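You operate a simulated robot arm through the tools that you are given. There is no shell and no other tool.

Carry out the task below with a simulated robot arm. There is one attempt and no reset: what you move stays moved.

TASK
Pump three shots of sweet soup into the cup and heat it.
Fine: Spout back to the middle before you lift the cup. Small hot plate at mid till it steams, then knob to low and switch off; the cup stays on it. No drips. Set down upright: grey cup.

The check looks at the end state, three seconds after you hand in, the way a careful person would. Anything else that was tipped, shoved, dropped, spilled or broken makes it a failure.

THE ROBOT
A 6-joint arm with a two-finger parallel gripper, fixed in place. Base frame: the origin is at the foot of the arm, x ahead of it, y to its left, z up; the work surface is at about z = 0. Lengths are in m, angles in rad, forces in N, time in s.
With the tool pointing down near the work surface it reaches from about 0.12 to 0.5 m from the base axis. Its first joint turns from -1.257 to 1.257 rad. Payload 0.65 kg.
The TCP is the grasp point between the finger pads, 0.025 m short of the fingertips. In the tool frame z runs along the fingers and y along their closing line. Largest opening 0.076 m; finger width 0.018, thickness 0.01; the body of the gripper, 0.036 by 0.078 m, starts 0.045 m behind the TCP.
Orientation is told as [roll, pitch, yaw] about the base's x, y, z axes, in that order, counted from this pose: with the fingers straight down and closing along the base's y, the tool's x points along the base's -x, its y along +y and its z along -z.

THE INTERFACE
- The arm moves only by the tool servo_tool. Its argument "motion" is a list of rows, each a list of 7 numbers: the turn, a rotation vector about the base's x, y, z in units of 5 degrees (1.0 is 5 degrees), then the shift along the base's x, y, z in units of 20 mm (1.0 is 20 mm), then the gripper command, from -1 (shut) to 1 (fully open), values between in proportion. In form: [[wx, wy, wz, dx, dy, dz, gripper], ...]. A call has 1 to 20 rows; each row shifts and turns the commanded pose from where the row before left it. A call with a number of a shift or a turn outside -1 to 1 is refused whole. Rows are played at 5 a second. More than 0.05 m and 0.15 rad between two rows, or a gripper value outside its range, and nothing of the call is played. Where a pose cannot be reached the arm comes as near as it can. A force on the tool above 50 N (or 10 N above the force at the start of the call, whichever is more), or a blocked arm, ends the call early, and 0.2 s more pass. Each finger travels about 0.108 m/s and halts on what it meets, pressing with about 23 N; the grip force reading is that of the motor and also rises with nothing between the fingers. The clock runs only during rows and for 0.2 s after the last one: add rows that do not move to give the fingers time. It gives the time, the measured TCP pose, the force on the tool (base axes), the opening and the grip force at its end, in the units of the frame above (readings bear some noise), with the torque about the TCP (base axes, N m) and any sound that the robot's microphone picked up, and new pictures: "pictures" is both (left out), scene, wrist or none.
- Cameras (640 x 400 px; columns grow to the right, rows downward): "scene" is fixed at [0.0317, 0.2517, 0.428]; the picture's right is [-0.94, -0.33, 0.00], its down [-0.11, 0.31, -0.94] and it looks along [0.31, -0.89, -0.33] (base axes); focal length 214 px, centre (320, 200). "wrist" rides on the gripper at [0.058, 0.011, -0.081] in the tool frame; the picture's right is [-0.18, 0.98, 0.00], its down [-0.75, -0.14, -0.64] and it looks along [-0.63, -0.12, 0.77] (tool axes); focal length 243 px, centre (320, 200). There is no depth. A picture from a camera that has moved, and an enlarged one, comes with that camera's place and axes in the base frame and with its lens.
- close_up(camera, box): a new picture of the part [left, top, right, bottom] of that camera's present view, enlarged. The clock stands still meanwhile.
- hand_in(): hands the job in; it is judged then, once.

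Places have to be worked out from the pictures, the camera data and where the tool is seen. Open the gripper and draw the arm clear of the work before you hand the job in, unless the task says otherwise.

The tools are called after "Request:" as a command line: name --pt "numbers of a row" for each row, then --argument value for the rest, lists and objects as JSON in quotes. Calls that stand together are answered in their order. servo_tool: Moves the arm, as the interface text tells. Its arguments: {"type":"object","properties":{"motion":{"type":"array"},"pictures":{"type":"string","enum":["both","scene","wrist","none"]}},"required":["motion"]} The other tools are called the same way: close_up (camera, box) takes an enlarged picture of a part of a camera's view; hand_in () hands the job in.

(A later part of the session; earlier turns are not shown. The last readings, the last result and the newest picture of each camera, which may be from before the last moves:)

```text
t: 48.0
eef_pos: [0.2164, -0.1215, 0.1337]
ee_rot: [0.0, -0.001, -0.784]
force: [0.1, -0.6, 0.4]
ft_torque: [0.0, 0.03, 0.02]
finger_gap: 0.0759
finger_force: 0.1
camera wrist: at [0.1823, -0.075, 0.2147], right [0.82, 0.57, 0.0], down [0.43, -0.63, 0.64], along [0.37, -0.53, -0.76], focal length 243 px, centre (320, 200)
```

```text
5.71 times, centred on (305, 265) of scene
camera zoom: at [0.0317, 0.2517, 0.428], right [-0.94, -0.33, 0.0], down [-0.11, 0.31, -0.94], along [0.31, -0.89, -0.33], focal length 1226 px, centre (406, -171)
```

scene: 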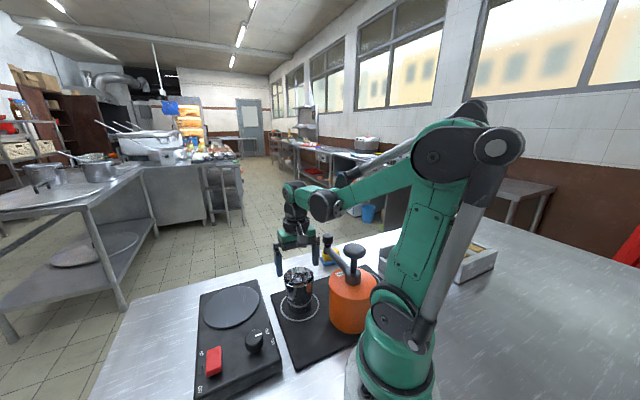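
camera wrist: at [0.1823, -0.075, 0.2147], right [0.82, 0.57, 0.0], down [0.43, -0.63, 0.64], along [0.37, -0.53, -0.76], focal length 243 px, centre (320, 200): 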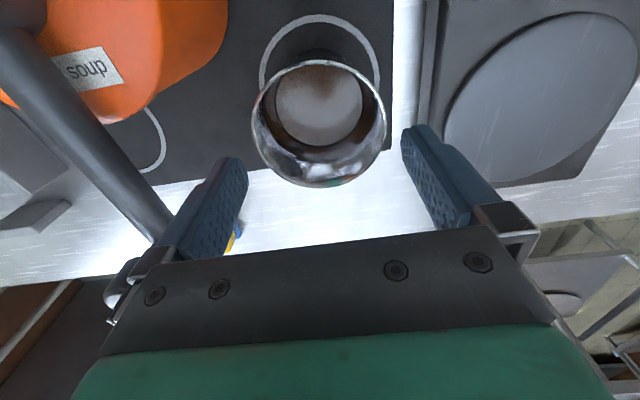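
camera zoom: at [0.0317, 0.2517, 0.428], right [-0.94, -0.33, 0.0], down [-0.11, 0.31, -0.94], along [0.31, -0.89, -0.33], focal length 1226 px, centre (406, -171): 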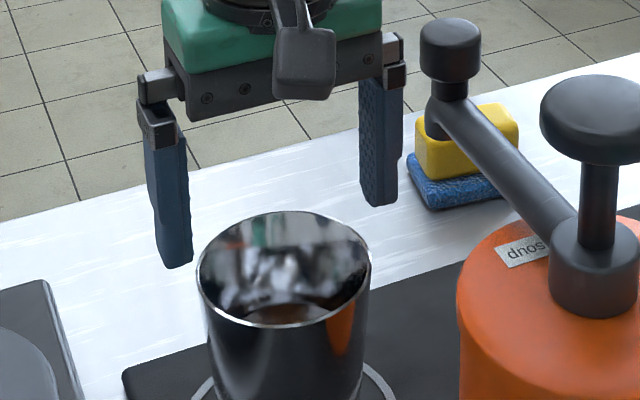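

By my estimate the cup is now about 1 mm to the other side, and the clearance per side is only about 2 mm. I trim by 1 mm and lower the tips to just above rim height for a direct comparison.

Request:
servo_tool --pt "0 0 0 -0.04 -0.04 -0.2 1" --pt "0 0 0 0 0 -0.2 1" --pt "0 0 0 0 0 -0.1 1" --pt "0 0 0 0 0 0 1" --pt "0 0 0 0 0 0 1"

Request:
close_up --camera "wrist" --box '[220, 40, 420, 220]'

Request:
close_up --camera "scene" --box '[270, 230, 340, 300]'

```text
t: 49.2
eef_pos: [0.215, -0.1254, 0.1256]
ee_rot: [0.0, 0.001, -0.785]
force: [0.7, -0.1, 0.1]
ft_torque: [-0.02, 0.0, -0.03]
finger_gap: 0.0759
finger_force: 0.1
camera wrist: at [0.1812, -0.0762, 0.2049], right [0.82, 0.57, 0.0], down [0.43, -0.63, 0.64], along [0.37, -0.53, -0.76], focal length 243 px, centre (320, 200)
```

scene: 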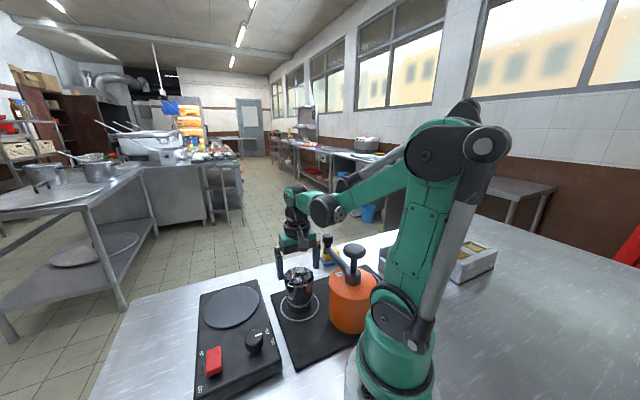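
wrist: 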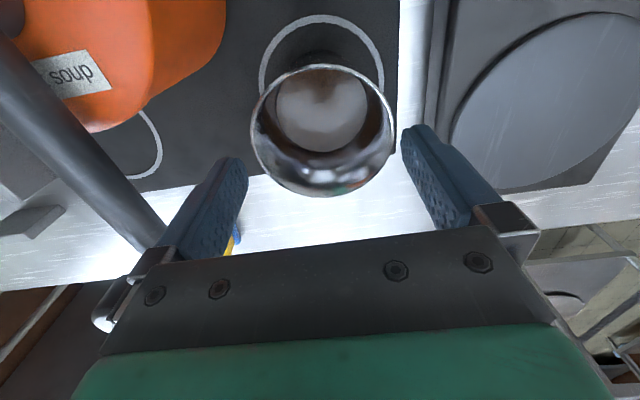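

```text
2.22 times, centred on (320, 130) of wrist
camera zoom: at [0.1812, -0.0762, 0.2049], right [0.82, 0.57, 0.0], down [0.43, -0.63, 0.64], along [0.37, -0.53, -0.76], focal length 539 px, centre (320, 356)
```

zoom: 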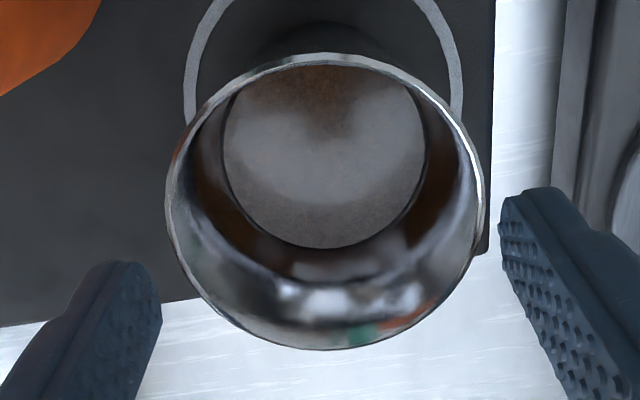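

```text
5.71 times, centred on (305, 265) of scene
camera zoom: at [0.0317, 0.2517, 0.428], right [-0.94, -0.33, 0.0], down [-0.11, 0.31, -0.94], along [0.31, -0.89, -0.33], focal length 1226 px, centre (406, -171)
```

zoom: 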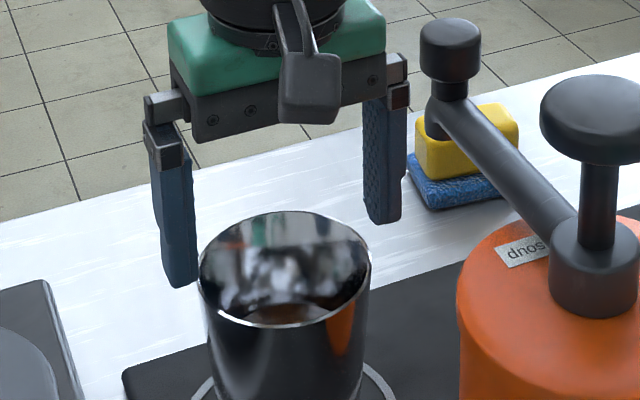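

Scaling with the seen fingertips, the rim is about 71.5 mm wide and centred within half a millimetre between the pads. I go down in 2 mm steps past the rim, watching the force.

Request:
servo_tool --pt "0 0 0 0 0 -0.1 1" --pt "0 0 0 0 0 -0.1 1" --pt "0 0 0 0 0 -0.1 1" --pt "0 0 0 0 0 -0.1 1"

Request:
close_up --camera "wrist" --box '[220, 40, 420, 220]'

Request:
close_up --camera "scene" --box '[270, 230, 340, 300]'

```text
t: 50.2
eef_pos: [0.2142, -0.1238, 0.1177]
ee_rot: [0.003, -0.003, -0.782]
force: [2.5, 5.2, 34.0]
ft_torque: [1.1, -0.93, 0.05]
finger_gap: 0.076
finger_force: 0.0
camera wrist: at [0.1814, -0.0762, 0.1975], right [0.82, 0.57, 0.0], down [0.43, -0.63, 0.64], along [0.37, -0.53, -0.77], focal length 243 px, centre (320, 200)
```

scene: 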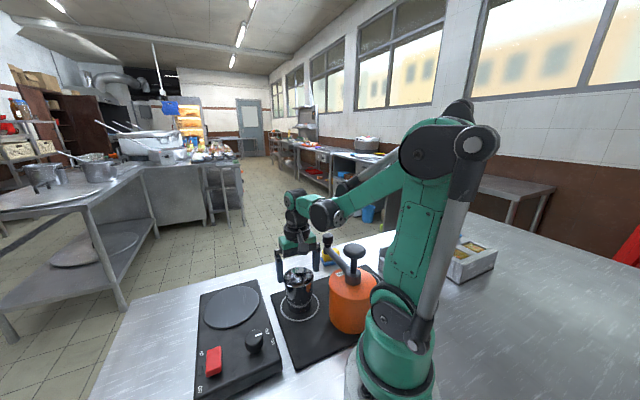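
wrist: 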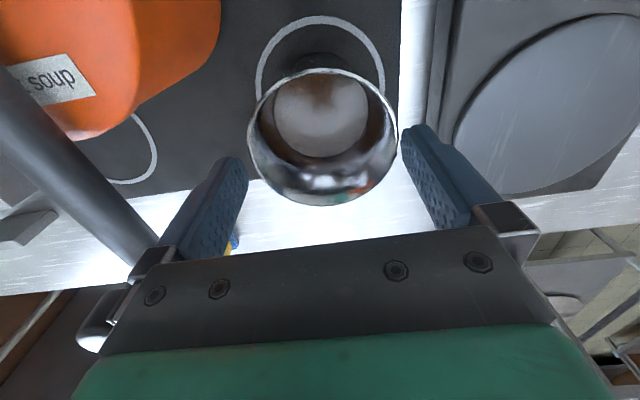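

```text
2.22 times, centred on (320, 130) of wrist
camera zoom: at [0.1814, -0.0762, 0.1975], right [0.82, 0.57, 0.0], down [0.43, -0.63, 0.64], along [0.37, -0.53, -0.77], focal length 539 px, centre (320, 356)
```

zoom: 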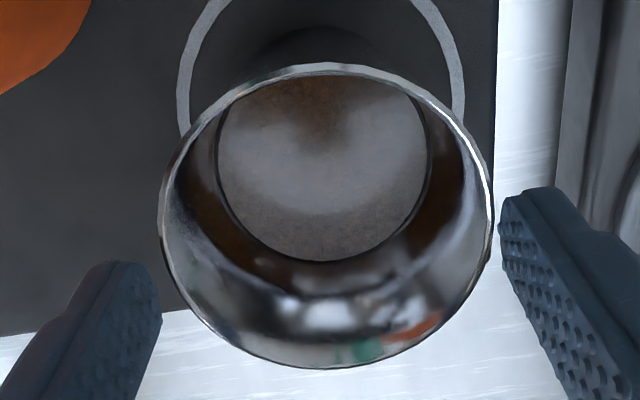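

```text
5.71 times, centred on (305, 265) of scene
camera zoom: at [0.0316, 0.2517, 0.428], right [-0.94, -0.33, 0.0], down [-0.11, 0.31, -0.94], along [0.31, -0.89, -0.33], focal length 1226 px, centre (406, -171)
```

zoom: 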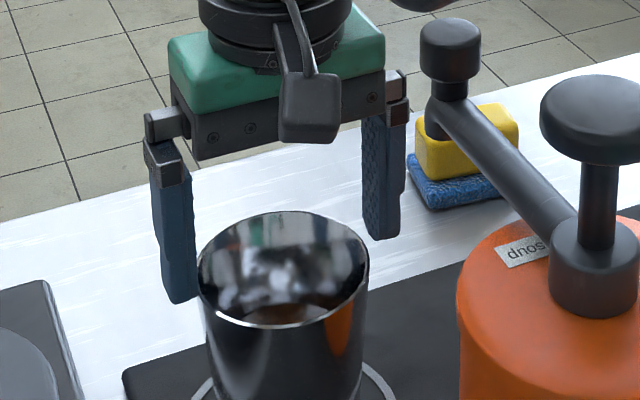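

34 N upward with a torque that places the contact under the +tool-y fingertip: that tip touched the rim. I back off upward at once, then shift about 1.7 mm towards that side (worked out with a proper perspective model of the rim).

Request:
servo_tool --pt "0 0 0 0 0 0.3 1" --pt "0 0 0 0 0 0.15 1" --pt "0 0 0 0.0 0.117 0 1" --pt "0 0 0 0 0 0 1" --pt "0 0 0 0 0 0 1"

Request:
close_up --camera "wrist" --box '[220, 40, 420, 220]'

Request:
close_up --camera "scene" --box '[270, 230, 340, 300]'

```text
t: 51.4
eef_pos: [0.2143, -0.1223, 0.1255]
ee_rot: [0.0, -0.004, -0.782]
force: [-0.3, -0.2, -0.1]
ft_torque: [0.0, 0.01, -0.03]
finger_gap: 0.076
finger_force: 0.0
camera wrist: at [0.1808, -0.0747, 0.2052], right [0.82, 0.57, 0.0], down [0.43, -0.63, 0.64], along [0.37, -0.53, -0.76], focal length 243 px, centre (320, 200)
```

scene: 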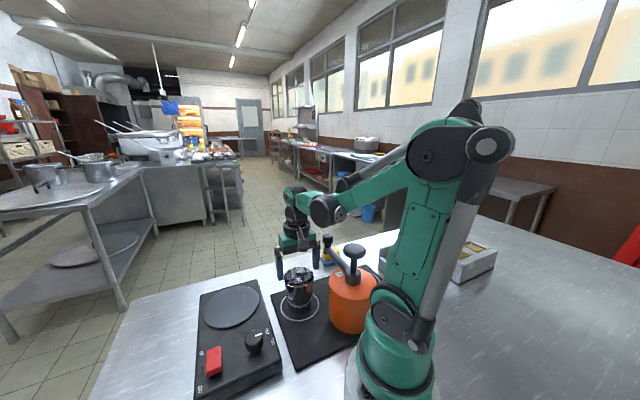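
wrist: 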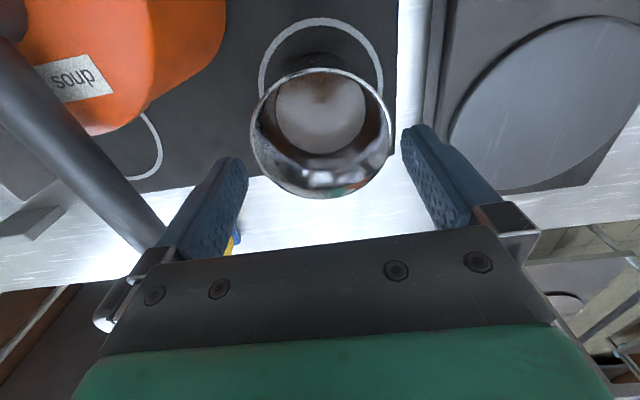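

```text
2.22 times, centred on (320, 130) of wrist
camera zoom: at [0.1808, -0.0747, 0.2052], right [0.82, 0.57, 0.0], down [0.43, -0.63, 0.64], along [0.37, -0.53, -0.76], focal length 539 px, centre (320, 356)
```

zoom: 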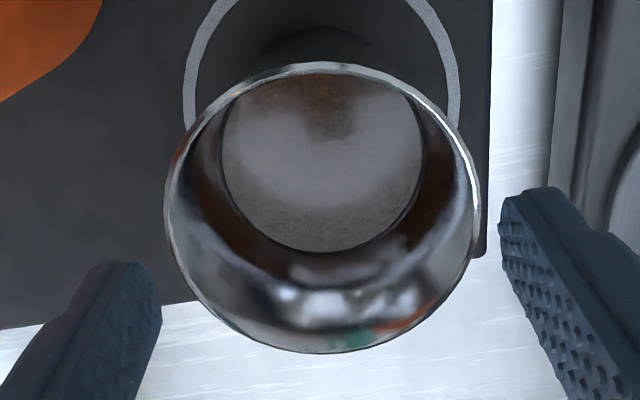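

```text
5.71 times, centred on (305, 265) of scene
camera zoom: at [0.0317, 0.2517, 0.428], right [-0.94, -0.33, 0.0], down [-0.11, 0.31, -0.94], along [0.31, -0.89, -0.33], focal length 1226 px, centre (406, -171)
```

zoom: 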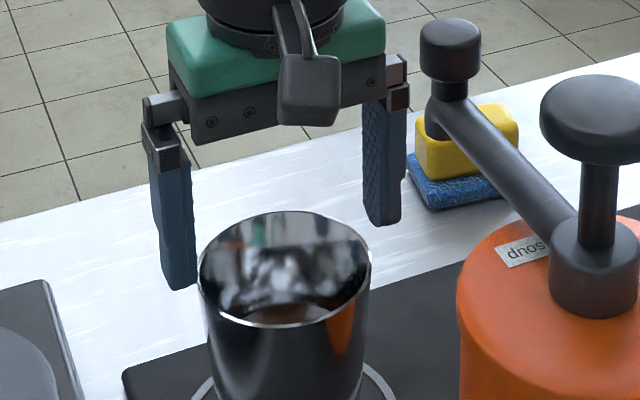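

The cup is still upright and unmoved. The rim model says I am still about 1.2 mm short towards the +tool-y side, so I shift that and go down again in small steps.

Request:
servo_tool --pt "0 0 0 0.044 0.044 0 1" --pt "0 0 0 0 0 -0.1 1" --pt "0 0 0 0 0 -0.1 1" --pt "0 0 0 0 0 -0.1 1" --pt "0 0 0 0 0 -0.08 1" --pt "0 0 0 0 0 0 1"

Request:
close_up --camera "wrist" --box '[220, 40, 420, 220]'

Request:
close_up --camera "scene" --box '[270, 230, 340, 300]'

```text
t: 52.8
eef_pos: [0.2146, -0.1213, 0.1183]
ee_rot: [0.0, -0.001, -0.783]
force: [-0.4, -0.6, 0.6]
ft_torque: [0.0, -0.01, 0.02]
finger_gap: 0.0759
finger_force: 0.1
camera wrist: at [0.1816, -0.073, 0.1981], right [0.82, 0.57, 0.0], down [0.43, -0.63, 0.64], along [0.37, -0.53, -0.76], focal length 243 px, centre (320, 200)
```

scene: 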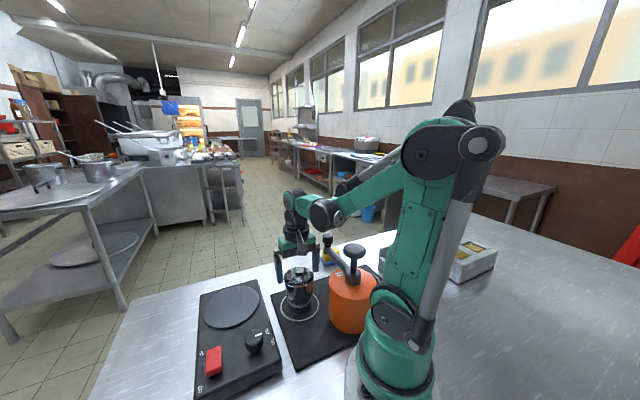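
wrist: 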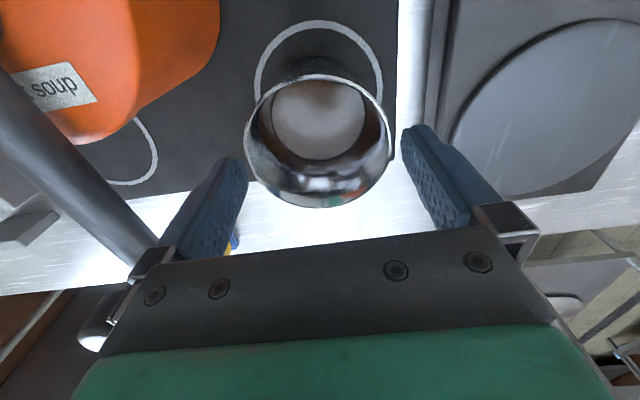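

```text
2.22 times, centred on (320, 130) of wrist
camera zoom: at [0.1816, -0.073, 0.1981], right [0.82, 0.57, 0.0], down [0.43, -0.63, 0.64], along [0.37, -0.53, -0.76], focal length 539 px, centre (320, 356)
```

zoom: 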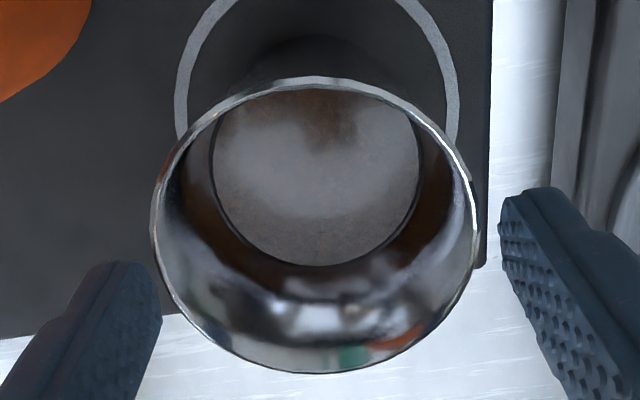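

```text
5.71 times, centred on (305, 265) of scene
camera zoom: at [0.0317, 0.2517, 0.428], right [-0.94, -0.33, 0.0], down [-0.11, 0.31, -0.94], along [0.31, -0.89, -0.33], focal length 1226 px, centre (406, -171)
```

zoom: 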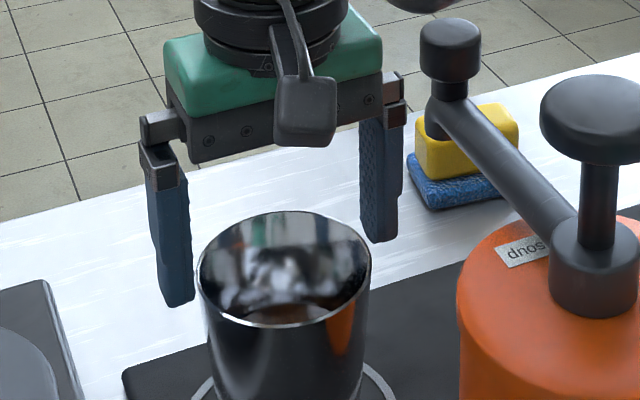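

No contact at the same height now, and the rim is centred to about half a millimetre. I continue slowly down past the rim.

Request:
servo_tool --pt "0 0 0 -0.012 -0.012 -0.06 1" --pt "0 0 0 0 0 -0.06 1" --pt "0 0 0 0 0 -0.06 1" --pt "0 0 0 0 0 -0.06 1" --pictures "none"

Request:
close_up --camera "wrist" --box '[220, 40, 420, 220]'

Request:
close_up --camera "scene" --box '[270, 230, 340, 300]'

```text
t: 53.3
eef_pos: [0.2142, -0.1224, 0.1172]
ee_rot: [-0.007, -0.003, -0.785]
force: [-1.8, -0.9, 19.6]
ft_torque: [-0.56, 0.64, -0.02]
finger_gap: 0.0758
finger_force: 0.1
stopped in row 2: the force on the tool passed its limit at 58 N (the readings are from after the stop); the commanded pose is now the measured one
```

```text
2.22 times, centred on (320, 130) of wrist
camera zoom: at [0.1813, -0.074, 0.1972], right [0.82, 0.57, -0.01], down [0.44, -0.63, 0.65], along [0.36, -0.53, -0.76], focal length 539 px, centre (320, 356)
```

zoom: 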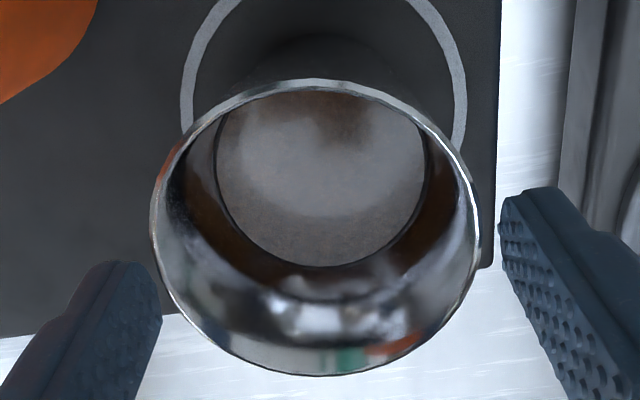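

```text
5.71 times, centred on (305, 265) of scene
camera zoom: at [0.0316, 0.2517, 0.428], right [-0.94, -0.33, 0.0], down [-0.11, 0.31, -0.94], along [0.31, -0.89, -0.33], focal length 1226 px, centre (406, -171)
```

zoom: 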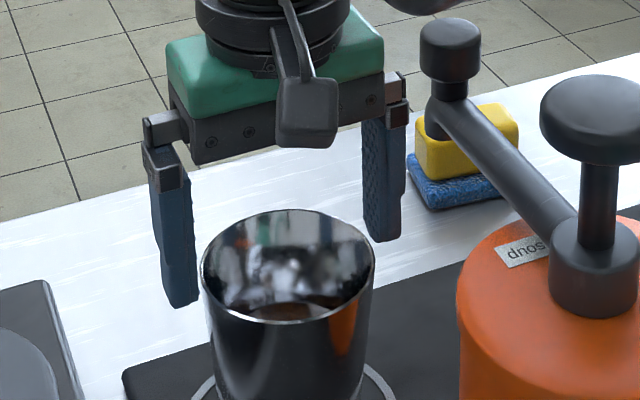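

Now the other tip touched (58 N peak), so the vertical clearance over the rim is barely 1 mm per side. I lift off right away; instead I will lower the open fingers beside the widest part of the rim and slide in sideways.

Request:
servo_tool --pt "0 0 0 0 0 0.3 1" --pt "0 0 0 0 0 0.5 1" --pt "0 0 0 0 0 0.3 1" --pt "0 0 0 0 0 0 1"

Request:
close_up --camera "scene" --box '[260, 250, 340, 330]'

Request:
close_up --camera "wrist" --box '[220, 0, 420, 200]'

```text
t: 54.3
eef_pos: [0.2136, -0.1225, 0.1385]
ee_rot: [-0.005, -0.003, -0.783]
force: [-0.6, -1.3, -0.2]
ft_torque: [-0.03, 0.0, 0.0]
finger_gap: 0.0757
finger_force: 0.1
camera wrist: at [0.1807, -0.0736, 0.2184], right [0.82, 0.57, -0.01], down [0.44, -0.63, 0.65], along [0.36, -0.53, -0.76], focal length 243 px, centre (320, 200)
```

scene: 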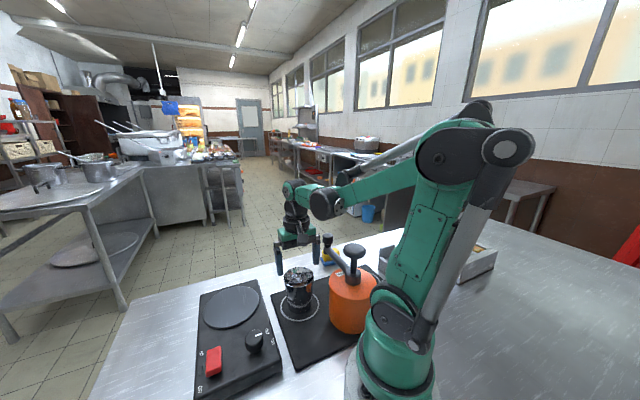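
wrist: 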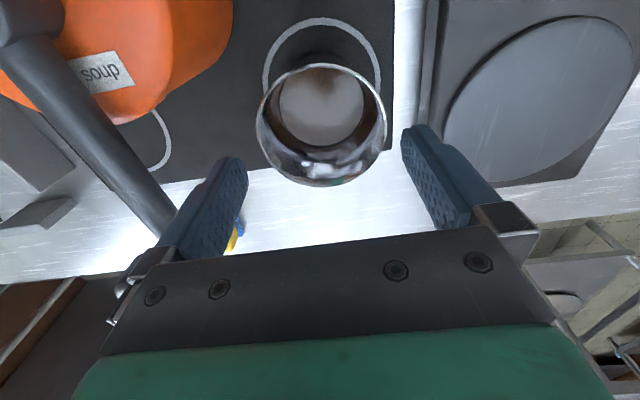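

```text
5.00 times, centred on (300, 290) of scene
camera zoom: at [0.0317, 0.2517, 0.428], right [-0.94, -0.33, 0.0], down [-0.11, 0.31, -0.94], along [0.31, -0.89, -0.33], focal length 1072 px, centre (420, -250)
```

zoom: 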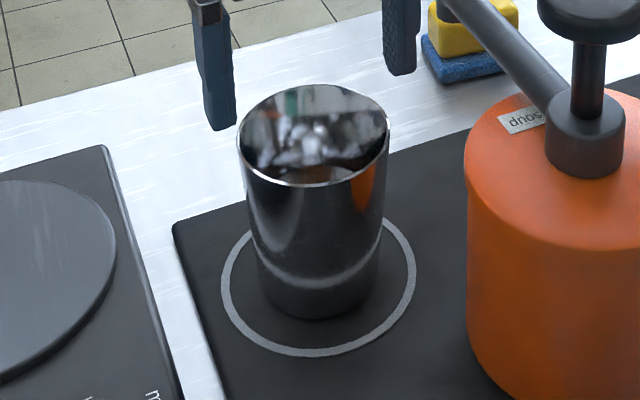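

```text
2.00 times, centred on (320, 100) of wrist
camera zoom: at [0.1807, -0.0736, 0.2184], right [0.82, 0.57, -0.01], down [0.44, -0.63, 0.65], along [0.36, -0.53, -0.76], focal length 485 px, centre (320, 400)
```

zoom: 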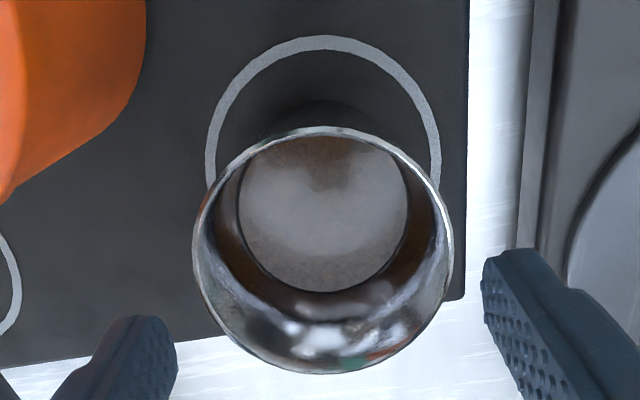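

The cup is upright, unspilled and on its ring. I shift the open gripper 28 mm along -tool-x (beyond the widest part), trim 0.8 mm sideways and level the small roll error.

Request:
servo_tool --pt "0.06 0.03 0 0.5 -0.48 0 1" --pt "0 0 0 0.518 -0.482 0 1" --pt "0 0 0 0 0 0 1" --pt "0 0 0 0 0 0 1"

Request:
close_up --camera "wrist" --box '[180, 0, 460, 200]'

Request:
close_up --camera "scene" --box '[250, 220, 350, 320]'

```text
t: 55.3
eef_pos: [0.2347, -0.1405, 0.1387]
ee_rot: [-0.002, 0.003, -0.783]
force: [0.1, 0.0, -0.3]
ft_torque: [-0.01, 0.01, 0.01]
finger_gap: 0.0762
finger_force: 0.1
camera wrist: at [0.2023, -0.0928, 0.2189], right [0.82, 0.57, 0.0], down [0.44, -0.63, 0.64], along [0.36, -0.53, -0.77], focal length 243 px, centre (320, 200)
```

scene: 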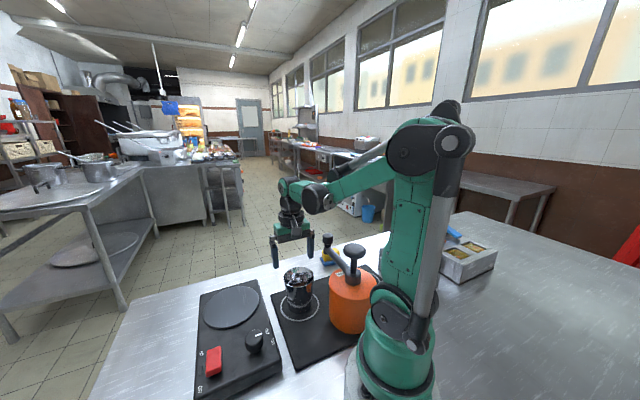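
wrist: 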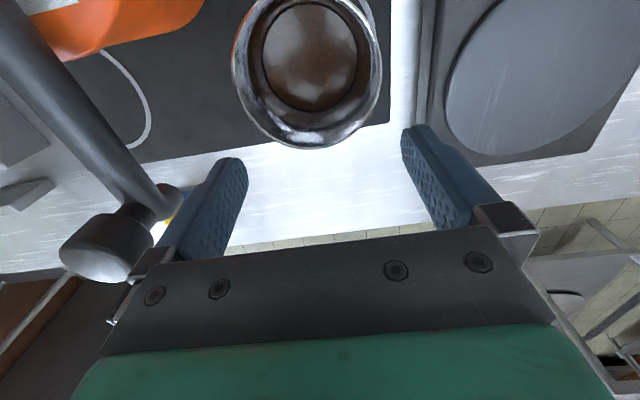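

```text
2.00 times, centred on (320, 100) of wrist
camera zoom: at [0.2023, -0.0928, 0.2189], right [0.82, 0.57, 0.0], down [0.44, -0.63, 0.64], along [0.36, -0.53, -0.77], focal length 485 px, centre (320, 400)
```

zoom: 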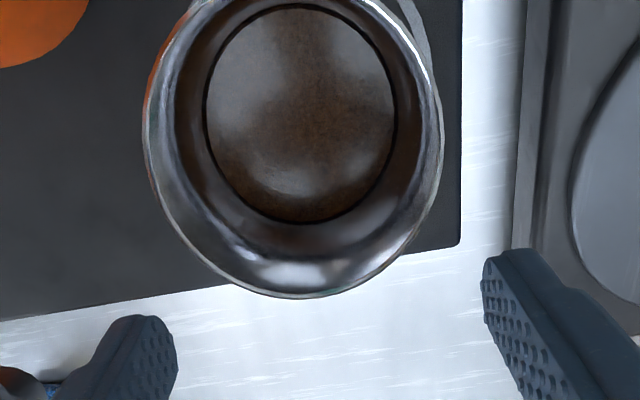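

```text
4.00 times, centred on (300, 270) of scene
camera zoom: at [0.0317, 0.2517, 0.428], right [-0.94, -0.33, 0.0], down [-0.11, 0.31, -0.94], along [0.31, -0.89, -0.33], focal length 858 px, centre (400, -80)
```

zoom: 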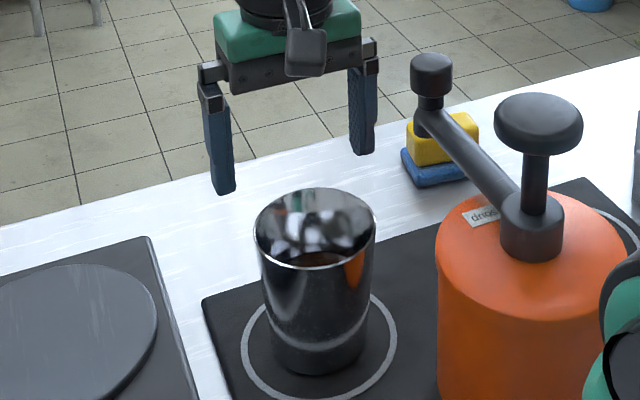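

The fingers now stand clear beyond the rim with the spout knob about 3 cm away. I descend to grasp height, TCP z≈0.066.

Request:
servo_tool --pt "0 0 0 0 0 -0.4 1" --pt "0 0 0 0 0 -0.4 1" --pt "0 0 0 0 0 -0.4 1" --pt "0 0 0 0 0 -0.4 1" --pt "0 0 0 0 0 -0.4 1" --pt "0 0 0 0 0 0 1"

Request:
close_up --camera "scene" --box '[250, 220, 350, 320]'

```text
t: 56.7
eef_pos: [0.2348, -0.1411, 0.0994]
ee_rot: [-0.004, 0.003, -0.782]
force: [0.1, -0.5, 0.5]
ft_torque: [0.0, 0.01, -0.01]
finger_gap: 0.076
finger_force: 0.1
camera wrist: at [0.2015, -0.0933, 0.1795], right [0.82, 0.57, 0.0], down [0.44, -0.63, 0.64], along [0.36, -0.53, -0.77], focal length 243 px, centre (320, 200)
```

scene: 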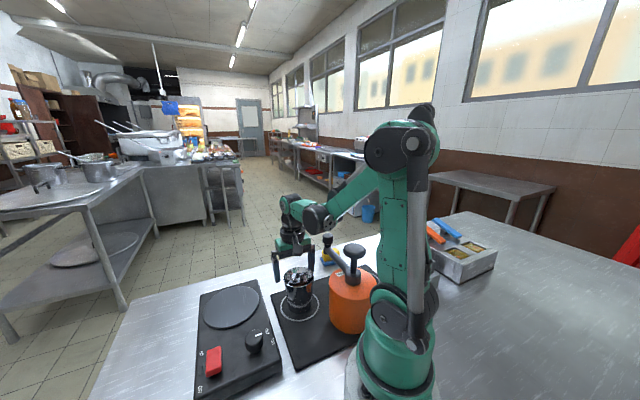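
wrist: 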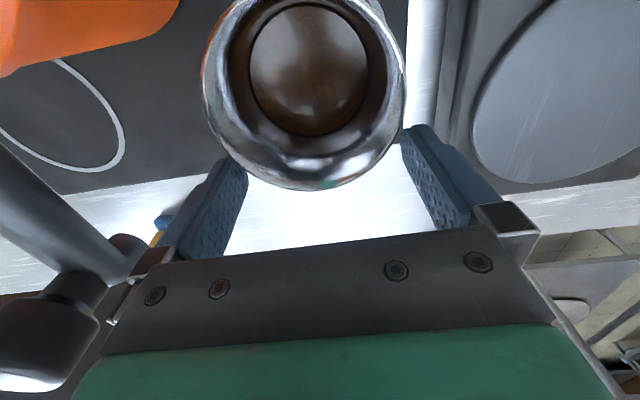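

```text
4.00 times, centred on (300, 270) of scene
camera zoom: at [0.0317, 0.2517, 0.428], right [-0.94, -0.33, 0.0], down [-0.11, 0.31, -0.94], along [0.31, -0.89, -0.33], focal length 858 px, centre (400, -80)
```

zoom: 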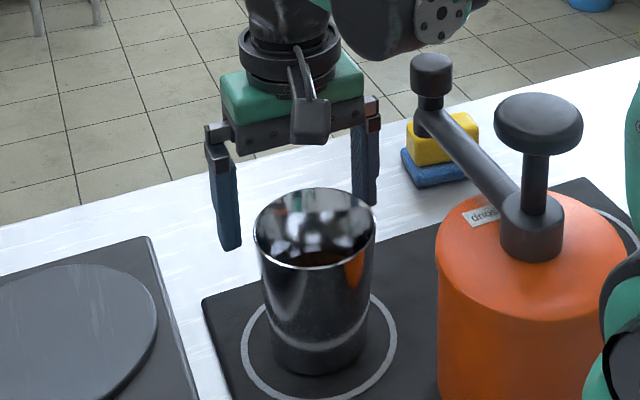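

No contact so far, with tips at z≈0.074 beside the cup. I continue down the last 33 mm.

Request:
servo_tool --pt "0 0 0 0 0 -0.4 1" --pt "0 0 0 0 0 -0.4 1" --pt "0 0 0 0 0 -0.4 1" --pt "0 0 0 0 0 -0.4 1" --pt "0 0 0 0 0 0 1"

Request:
close_up --camera "scene" --box '[250, 220, 350, 320]'

Request:
close_up --camera "wrist" --box '[180, 0, 460, 250]'

```text
t: 57.9
eef_pos: [0.2345, -0.1403, 0.0661]
ee_rot: [-0.004, 0.003, -0.782]
force: [-0.4, 0.8, 0.0]
ft_torque: [0.03, 0.0, 0.01]
finger_gap: 0.0763
finger_force: 0.1
camera wrist: at [0.2015, -0.0931, 0.1469], right [0.82, 0.57, 0.0], down [0.44, -0.63, 0.64], along [0.36, -0.53, -0.77], focal length 243 px, centre (320, 200)
```

scene: 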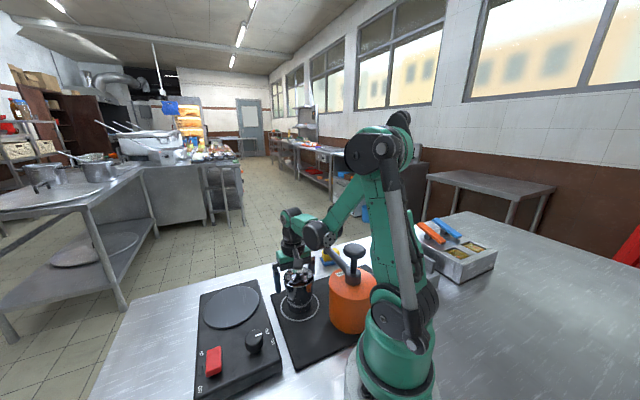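
wrist: 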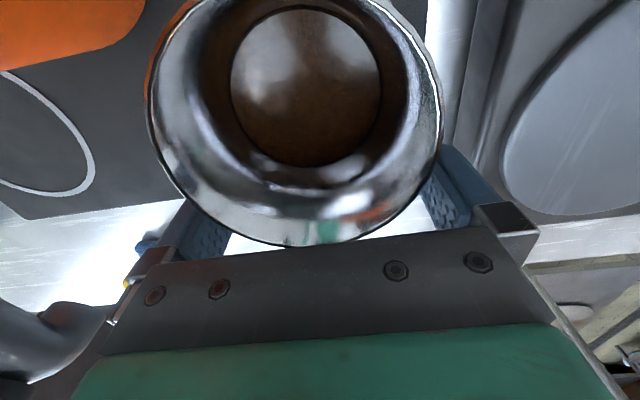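

```text
4.00 times, centred on (300, 270) of scene
camera zoom: at [0.0317, 0.2517, 0.428], right [-0.94, -0.33, 0.0], down [-0.11, 0.31, -0.94], along [0.31, -0.89, -0.33], focal length 858 px, centre (400, -80)
```

zoom: 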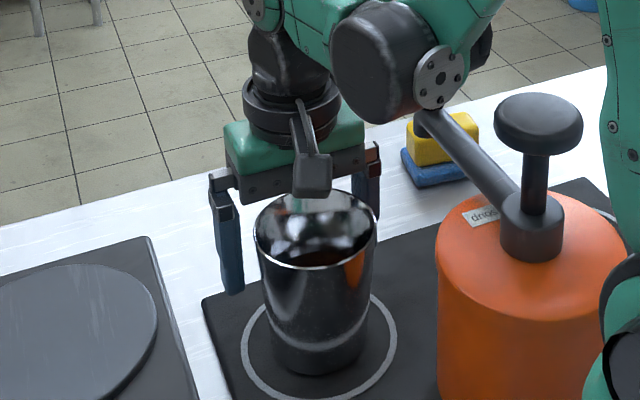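

```text
1.60 times, centred on (320, 125) of wrist
camera zoom: at [0.2015, -0.0931, 0.1469], right [0.82, 0.57, 0.0], down [0.44, -0.63, 0.64], along [0.36, -0.53, -0.77], focal length 388 px, centre (320, 320)
```

zoom: 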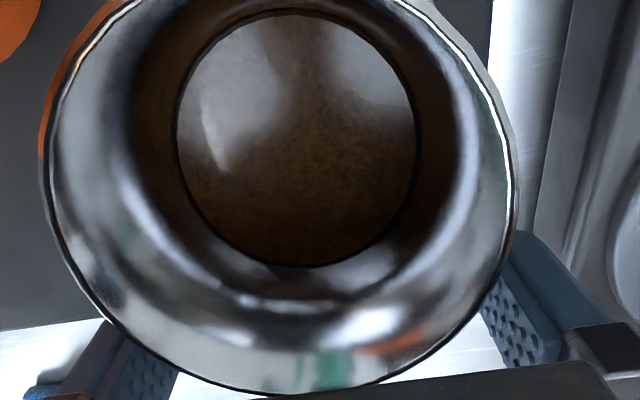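

The fingers are down beside the cup with no contact and a soup surface well below the rim. I trim 0.8 mm and slide in along +tool-x slowly, watching the side force.

Request:
servo_tool --pt "0 0 0 -0.028 -0.028 0 1" --pt "0 0 0 -0.15 0.15 0 1" --pt "0 0 0 -0.15 0.15 0 1" --pt "0 0 0 -0.15 0.15 0 1"

Request:
close_up --camera "wrist" --box '[180, 0, 460, 250]'

Request:
close_up --camera "scene" --box '[250, 220, 350, 320]'

```text
t: 58.9
eef_pos: [0.2255, -0.1338, 0.0666]
ee_rot: [-0.003, 0.004, -0.784]
force: [0.4, 0.1, -0.3]
ft_torque: [0.03, -0.01, 0.01]
finger_gap: 0.0759
finger_force: 0.1
camera wrist: at [0.192, -0.0849, 0.1472], right [0.82, 0.57, 0.0], down [0.44, -0.63, 0.64], along [0.36, -0.53, -0.77], focal length 243 px, centre (320, 200)
```

scene: 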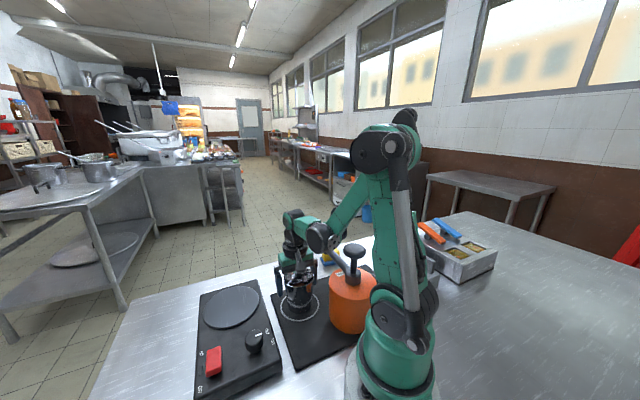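
wrist: 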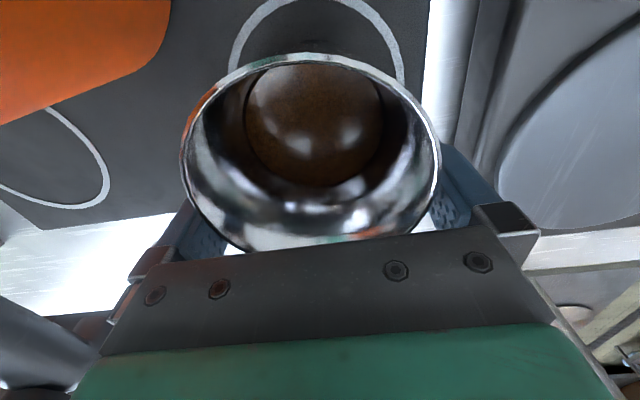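

```text
1.60 times, centred on (320, 125) of wrist
camera zoom: at [0.192, -0.0849, 0.1472], right [0.82, 0.57, 0.0], down [0.44, -0.63, 0.64], along [0.36, -0.53, -0.77], focal length 388 px, centre (320, 320)
```

zoom: 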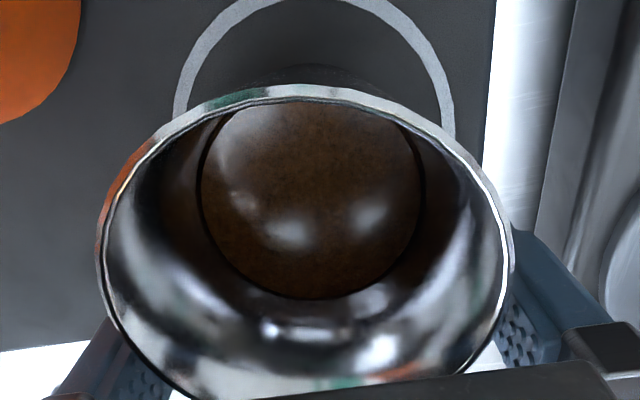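

```text
4.00 times, centred on (300, 270) of scene
camera zoom: at [0.0317, 0.2517, 0.428], right [-0.94, -0.33, 0.0], down [-0.11, 0.31, -0.94], along [0.31, -0.89, -0.33], focal length 858 px, centre (400, -80)
```

zoom: 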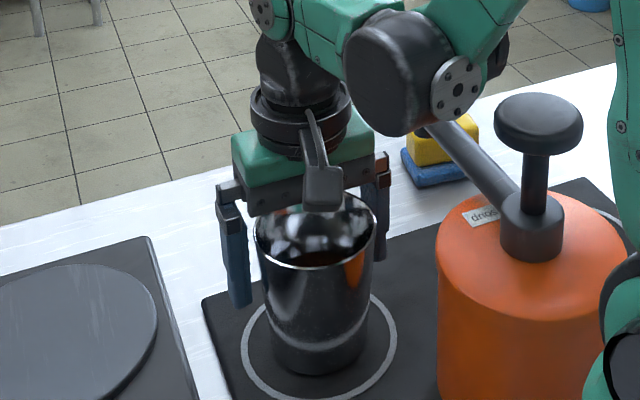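

Still no contact and the pump is untouched. I slide the last 10 mm so the cup axis falls on the pads.

Request:
servo_tool --pt "0 0 0 -0.12 0.12 0 1" --pt "0 0 0 -0.12 0.12 0 1" --pt "0 0 0 -0.12 0.12 0 1" --pt "0 0 0 0 0 0 1"

Request:
close_up --camera "wrist" --box '[180, 0, 460, 250]'

Request:
close_up --camera "scene" --box '[250, 220, 350, 320]'

```text
t: 59.9
eef_pos: [0.2178, -0.1253, 0.0667]
ee_rot: [-0.003, 0.003, -0.784]
force: [-0.6, -0.1, 0.2]
ft_torque: [0.0, 0.02, -0.01]
finger_gap: 0.0761
finger_force: 0.1
camera wrist: at [0.185, -0.0776, 0.1471], right [0.82, 0.57, 0.0], down [0.44, -0.63, 0.64], along [0.36, -0.53, -0.77], focal length 243 px, centre (320, 200)
```

scene: 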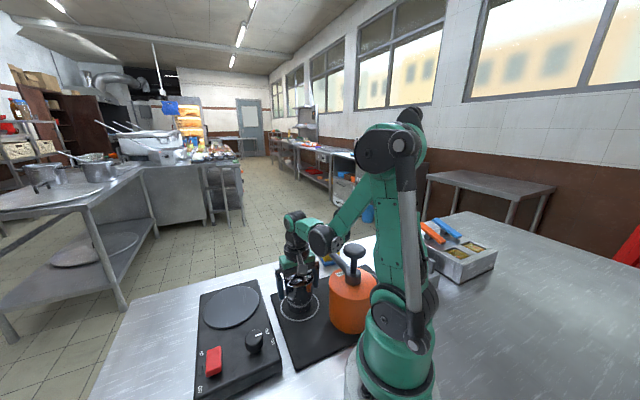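
wrist: 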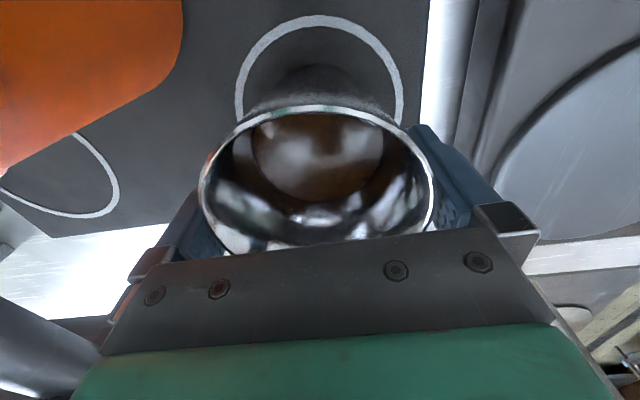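

```text
1.60 times, centred on (320, 125) of wrist
camera zoom: at [0.185, -0.0776, 0.1471], right [0.82, 0.57, 0.0], down [0.44, -0.63, 0.64], along [0.36, -0.53, -0.77], focal length 388 px, centre (320, 320)
```

zoom: 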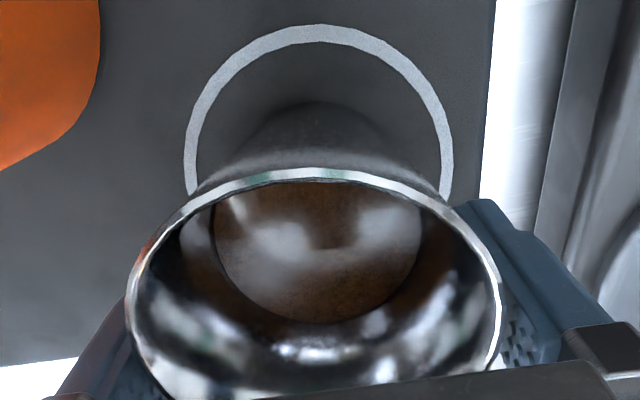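

```text
4.00 times, centred on (300, 270) of scene
camera zoom: at [0.0317, 0.2517, 0.428], right [-0.94, -0.33, 0.0], down [-0.11, 0.31, -0.94], along [0.31, -0.89, -0.33], focal length 858 px, centre (400, -80)
```

zoom: 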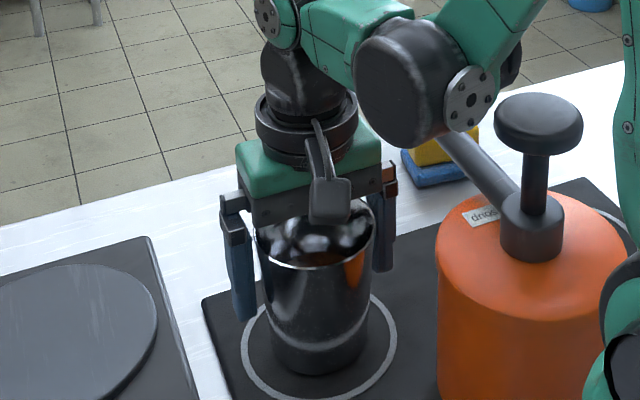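

Clear on both sides; the cup axis is about 5 mm inside the pad width. I slide 3 mm more and close the fingers.

Request:
servo_tool --pt "0 0 0 -0.1 0.1 0 1" --pt "0 0 0 0 0 0 1" --pt "0 0 0 0 0 0 0.95" --pt "0 0 0 0 0 0 0.9" --pt "0 0 0 0 0 0 0.8" --pt "0 0 0 0 0 0 -1" --pt "0 0 0 0 0 0 -1"

Request:
close_up --camera "scene" --box '[250, 220, 350, 320]'

Request:
close_up --camera "wrist" --box '[180, 0, 460, 250]'

```text
t: 61.5
eef_pos: [0.2159, -0.1229, 0.0671]
ee_rot: [-0.004, 0.003, -0.785]
force: [-0.2, 0.5, -0.1]
ft_torque: [-0.02, 0.02, -0.01]
finger_gap: 0.0739
finger_force: 23.4
camera wrist: at [0.1832, -0.0759, 0.1471], right [0.82, 0.57, 0.0], down [0.44, -0.63, 0.64], along [0.36, -0.53, -0.77], focal length 243 px, centre (320, 200)
```

scene: 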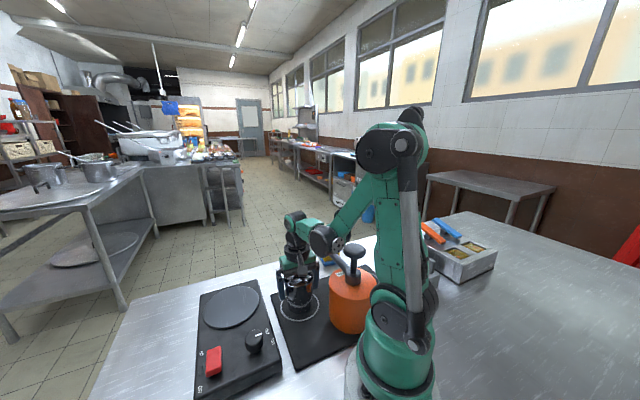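
wrist: 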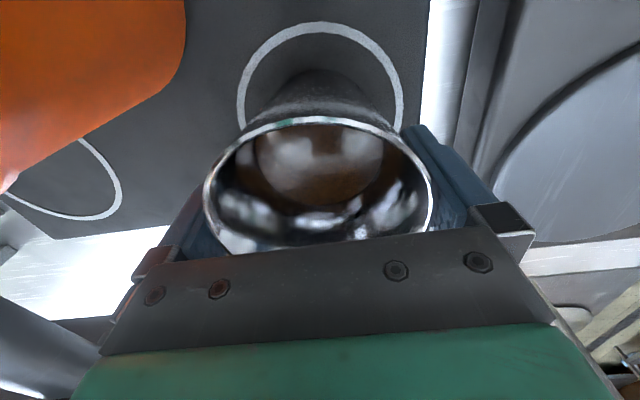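

```text
4.00 times, centred on (300, 270) of scene
camera zoom: at [0.0317, 0.2517, 0.428], right [-0.94, -0.33, 0.0], down [-0.11, 0.31, -0.94], along [0.31, -0.89, -0.33], focal length 858 px, centre (400, -80)
```

zoom: 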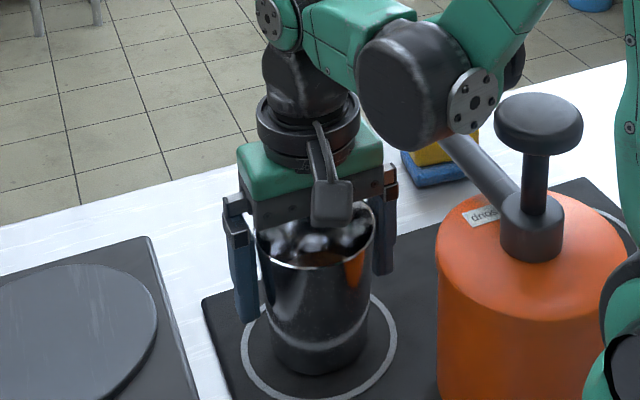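

```text
1.60 times, centred on (320, 125) of wrist
camera zoom: at [0.1832, -0.0759, 0.1471], right [0.82, 0.57, 0.0], down [0.44, -0.63, 0.64], along [0.36, -0.53, -0.77], focal length 388 px, centre (320, 320)
```

zoom: 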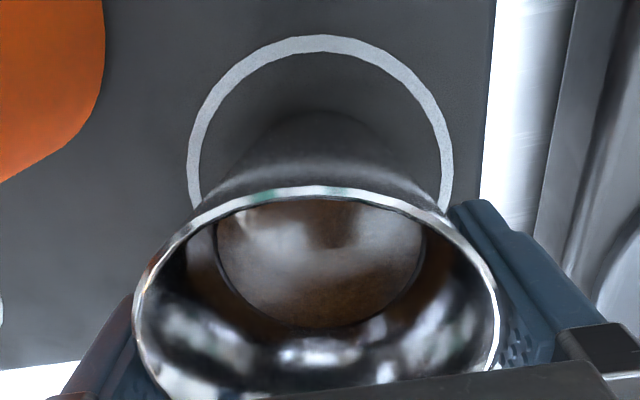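

Gripped at the 73.9 mm rim with full force. I lift slowly by 16 mm and check that the cup comes up level.

Request:
servo_tool --pt "0 0 0 0 0 0.1 -1" --pt "0 0 0 0 0 0.2 -1" --pt "0 0 0 0 0 0.25 -1" --pt "0 0 0 0 0 0.25 -1" --pt "0 0 0 0 0 0 -1"

Request:
close_up --camera "scene" --box '[250, 220, 350, 320]'

Request:
close_up --camera "wrist" --box '[180, 0, 460, 250]'

```text
t: 62.7
eef_pos: [0.2158, -0.1245, 0.0839]
ee_rot: [-0.004, 0.003, -0.784]
force: [0.3, 0.2, -1.5]
ft_torque: [-0.01, 0.0, -0.01]
finger_gap: 0.0741
finger_force: 22.9
camera wrist: at [0.1833, -0.0755, 0.1641], right [0.82, 0.57, 0.0], down [0.44, -0.63, 0.64], along [0.36, -0.53, -0.77], focal length 243 px, centre (320, 200)
```

scene: 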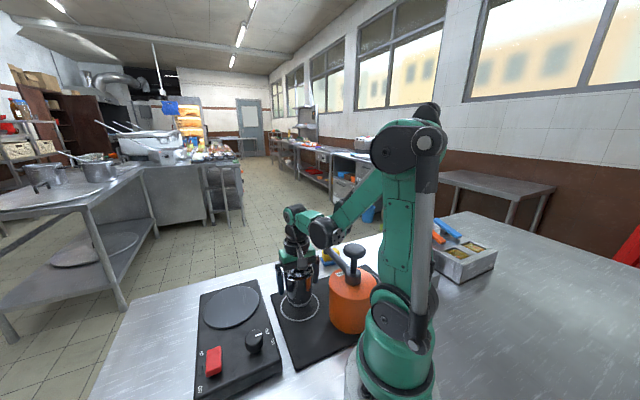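
wrist: 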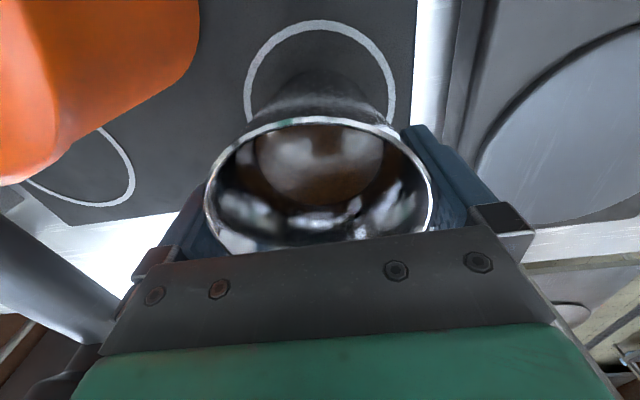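

```text
4.00 times, centred on (300, 270) of scene
camera zoom: at [0.0317, 0.2517, 0.428], right [-0.94, -0.33, 0.0], down [-0.11, 0.31, -0.94], along [0.31, -0.89, -0.33], focal length 858 px, centre (400, -80)
```

zoom: 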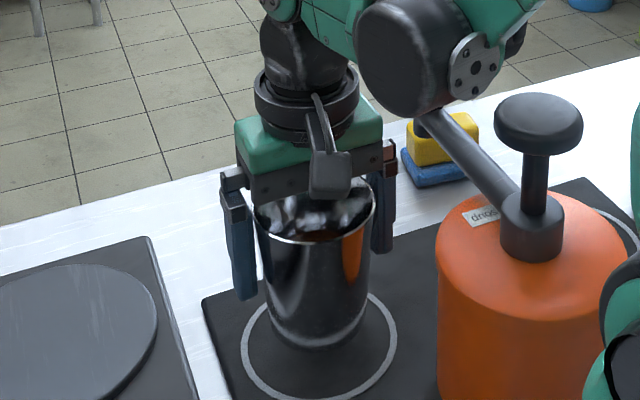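

```text
1.60 times, centred on (320, 125) of wrist
camera zoom: at [0.1833, -0.0755, 0.1641], right [0.82, 0.57, 0.0], down [0.44, -0.63, 0.64], along [0.36, -0.53, -0.77], focal length 388 px, centre (320, 320)
```

zoom: 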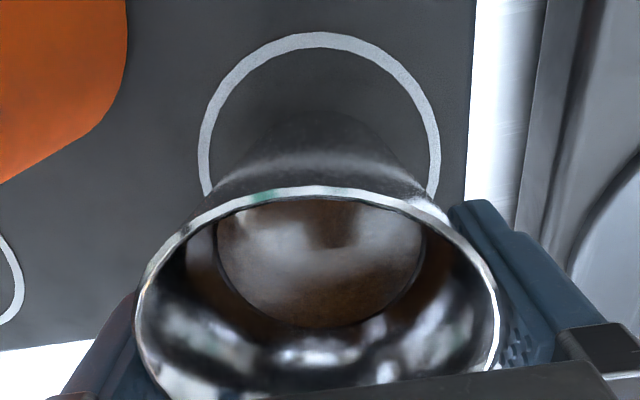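

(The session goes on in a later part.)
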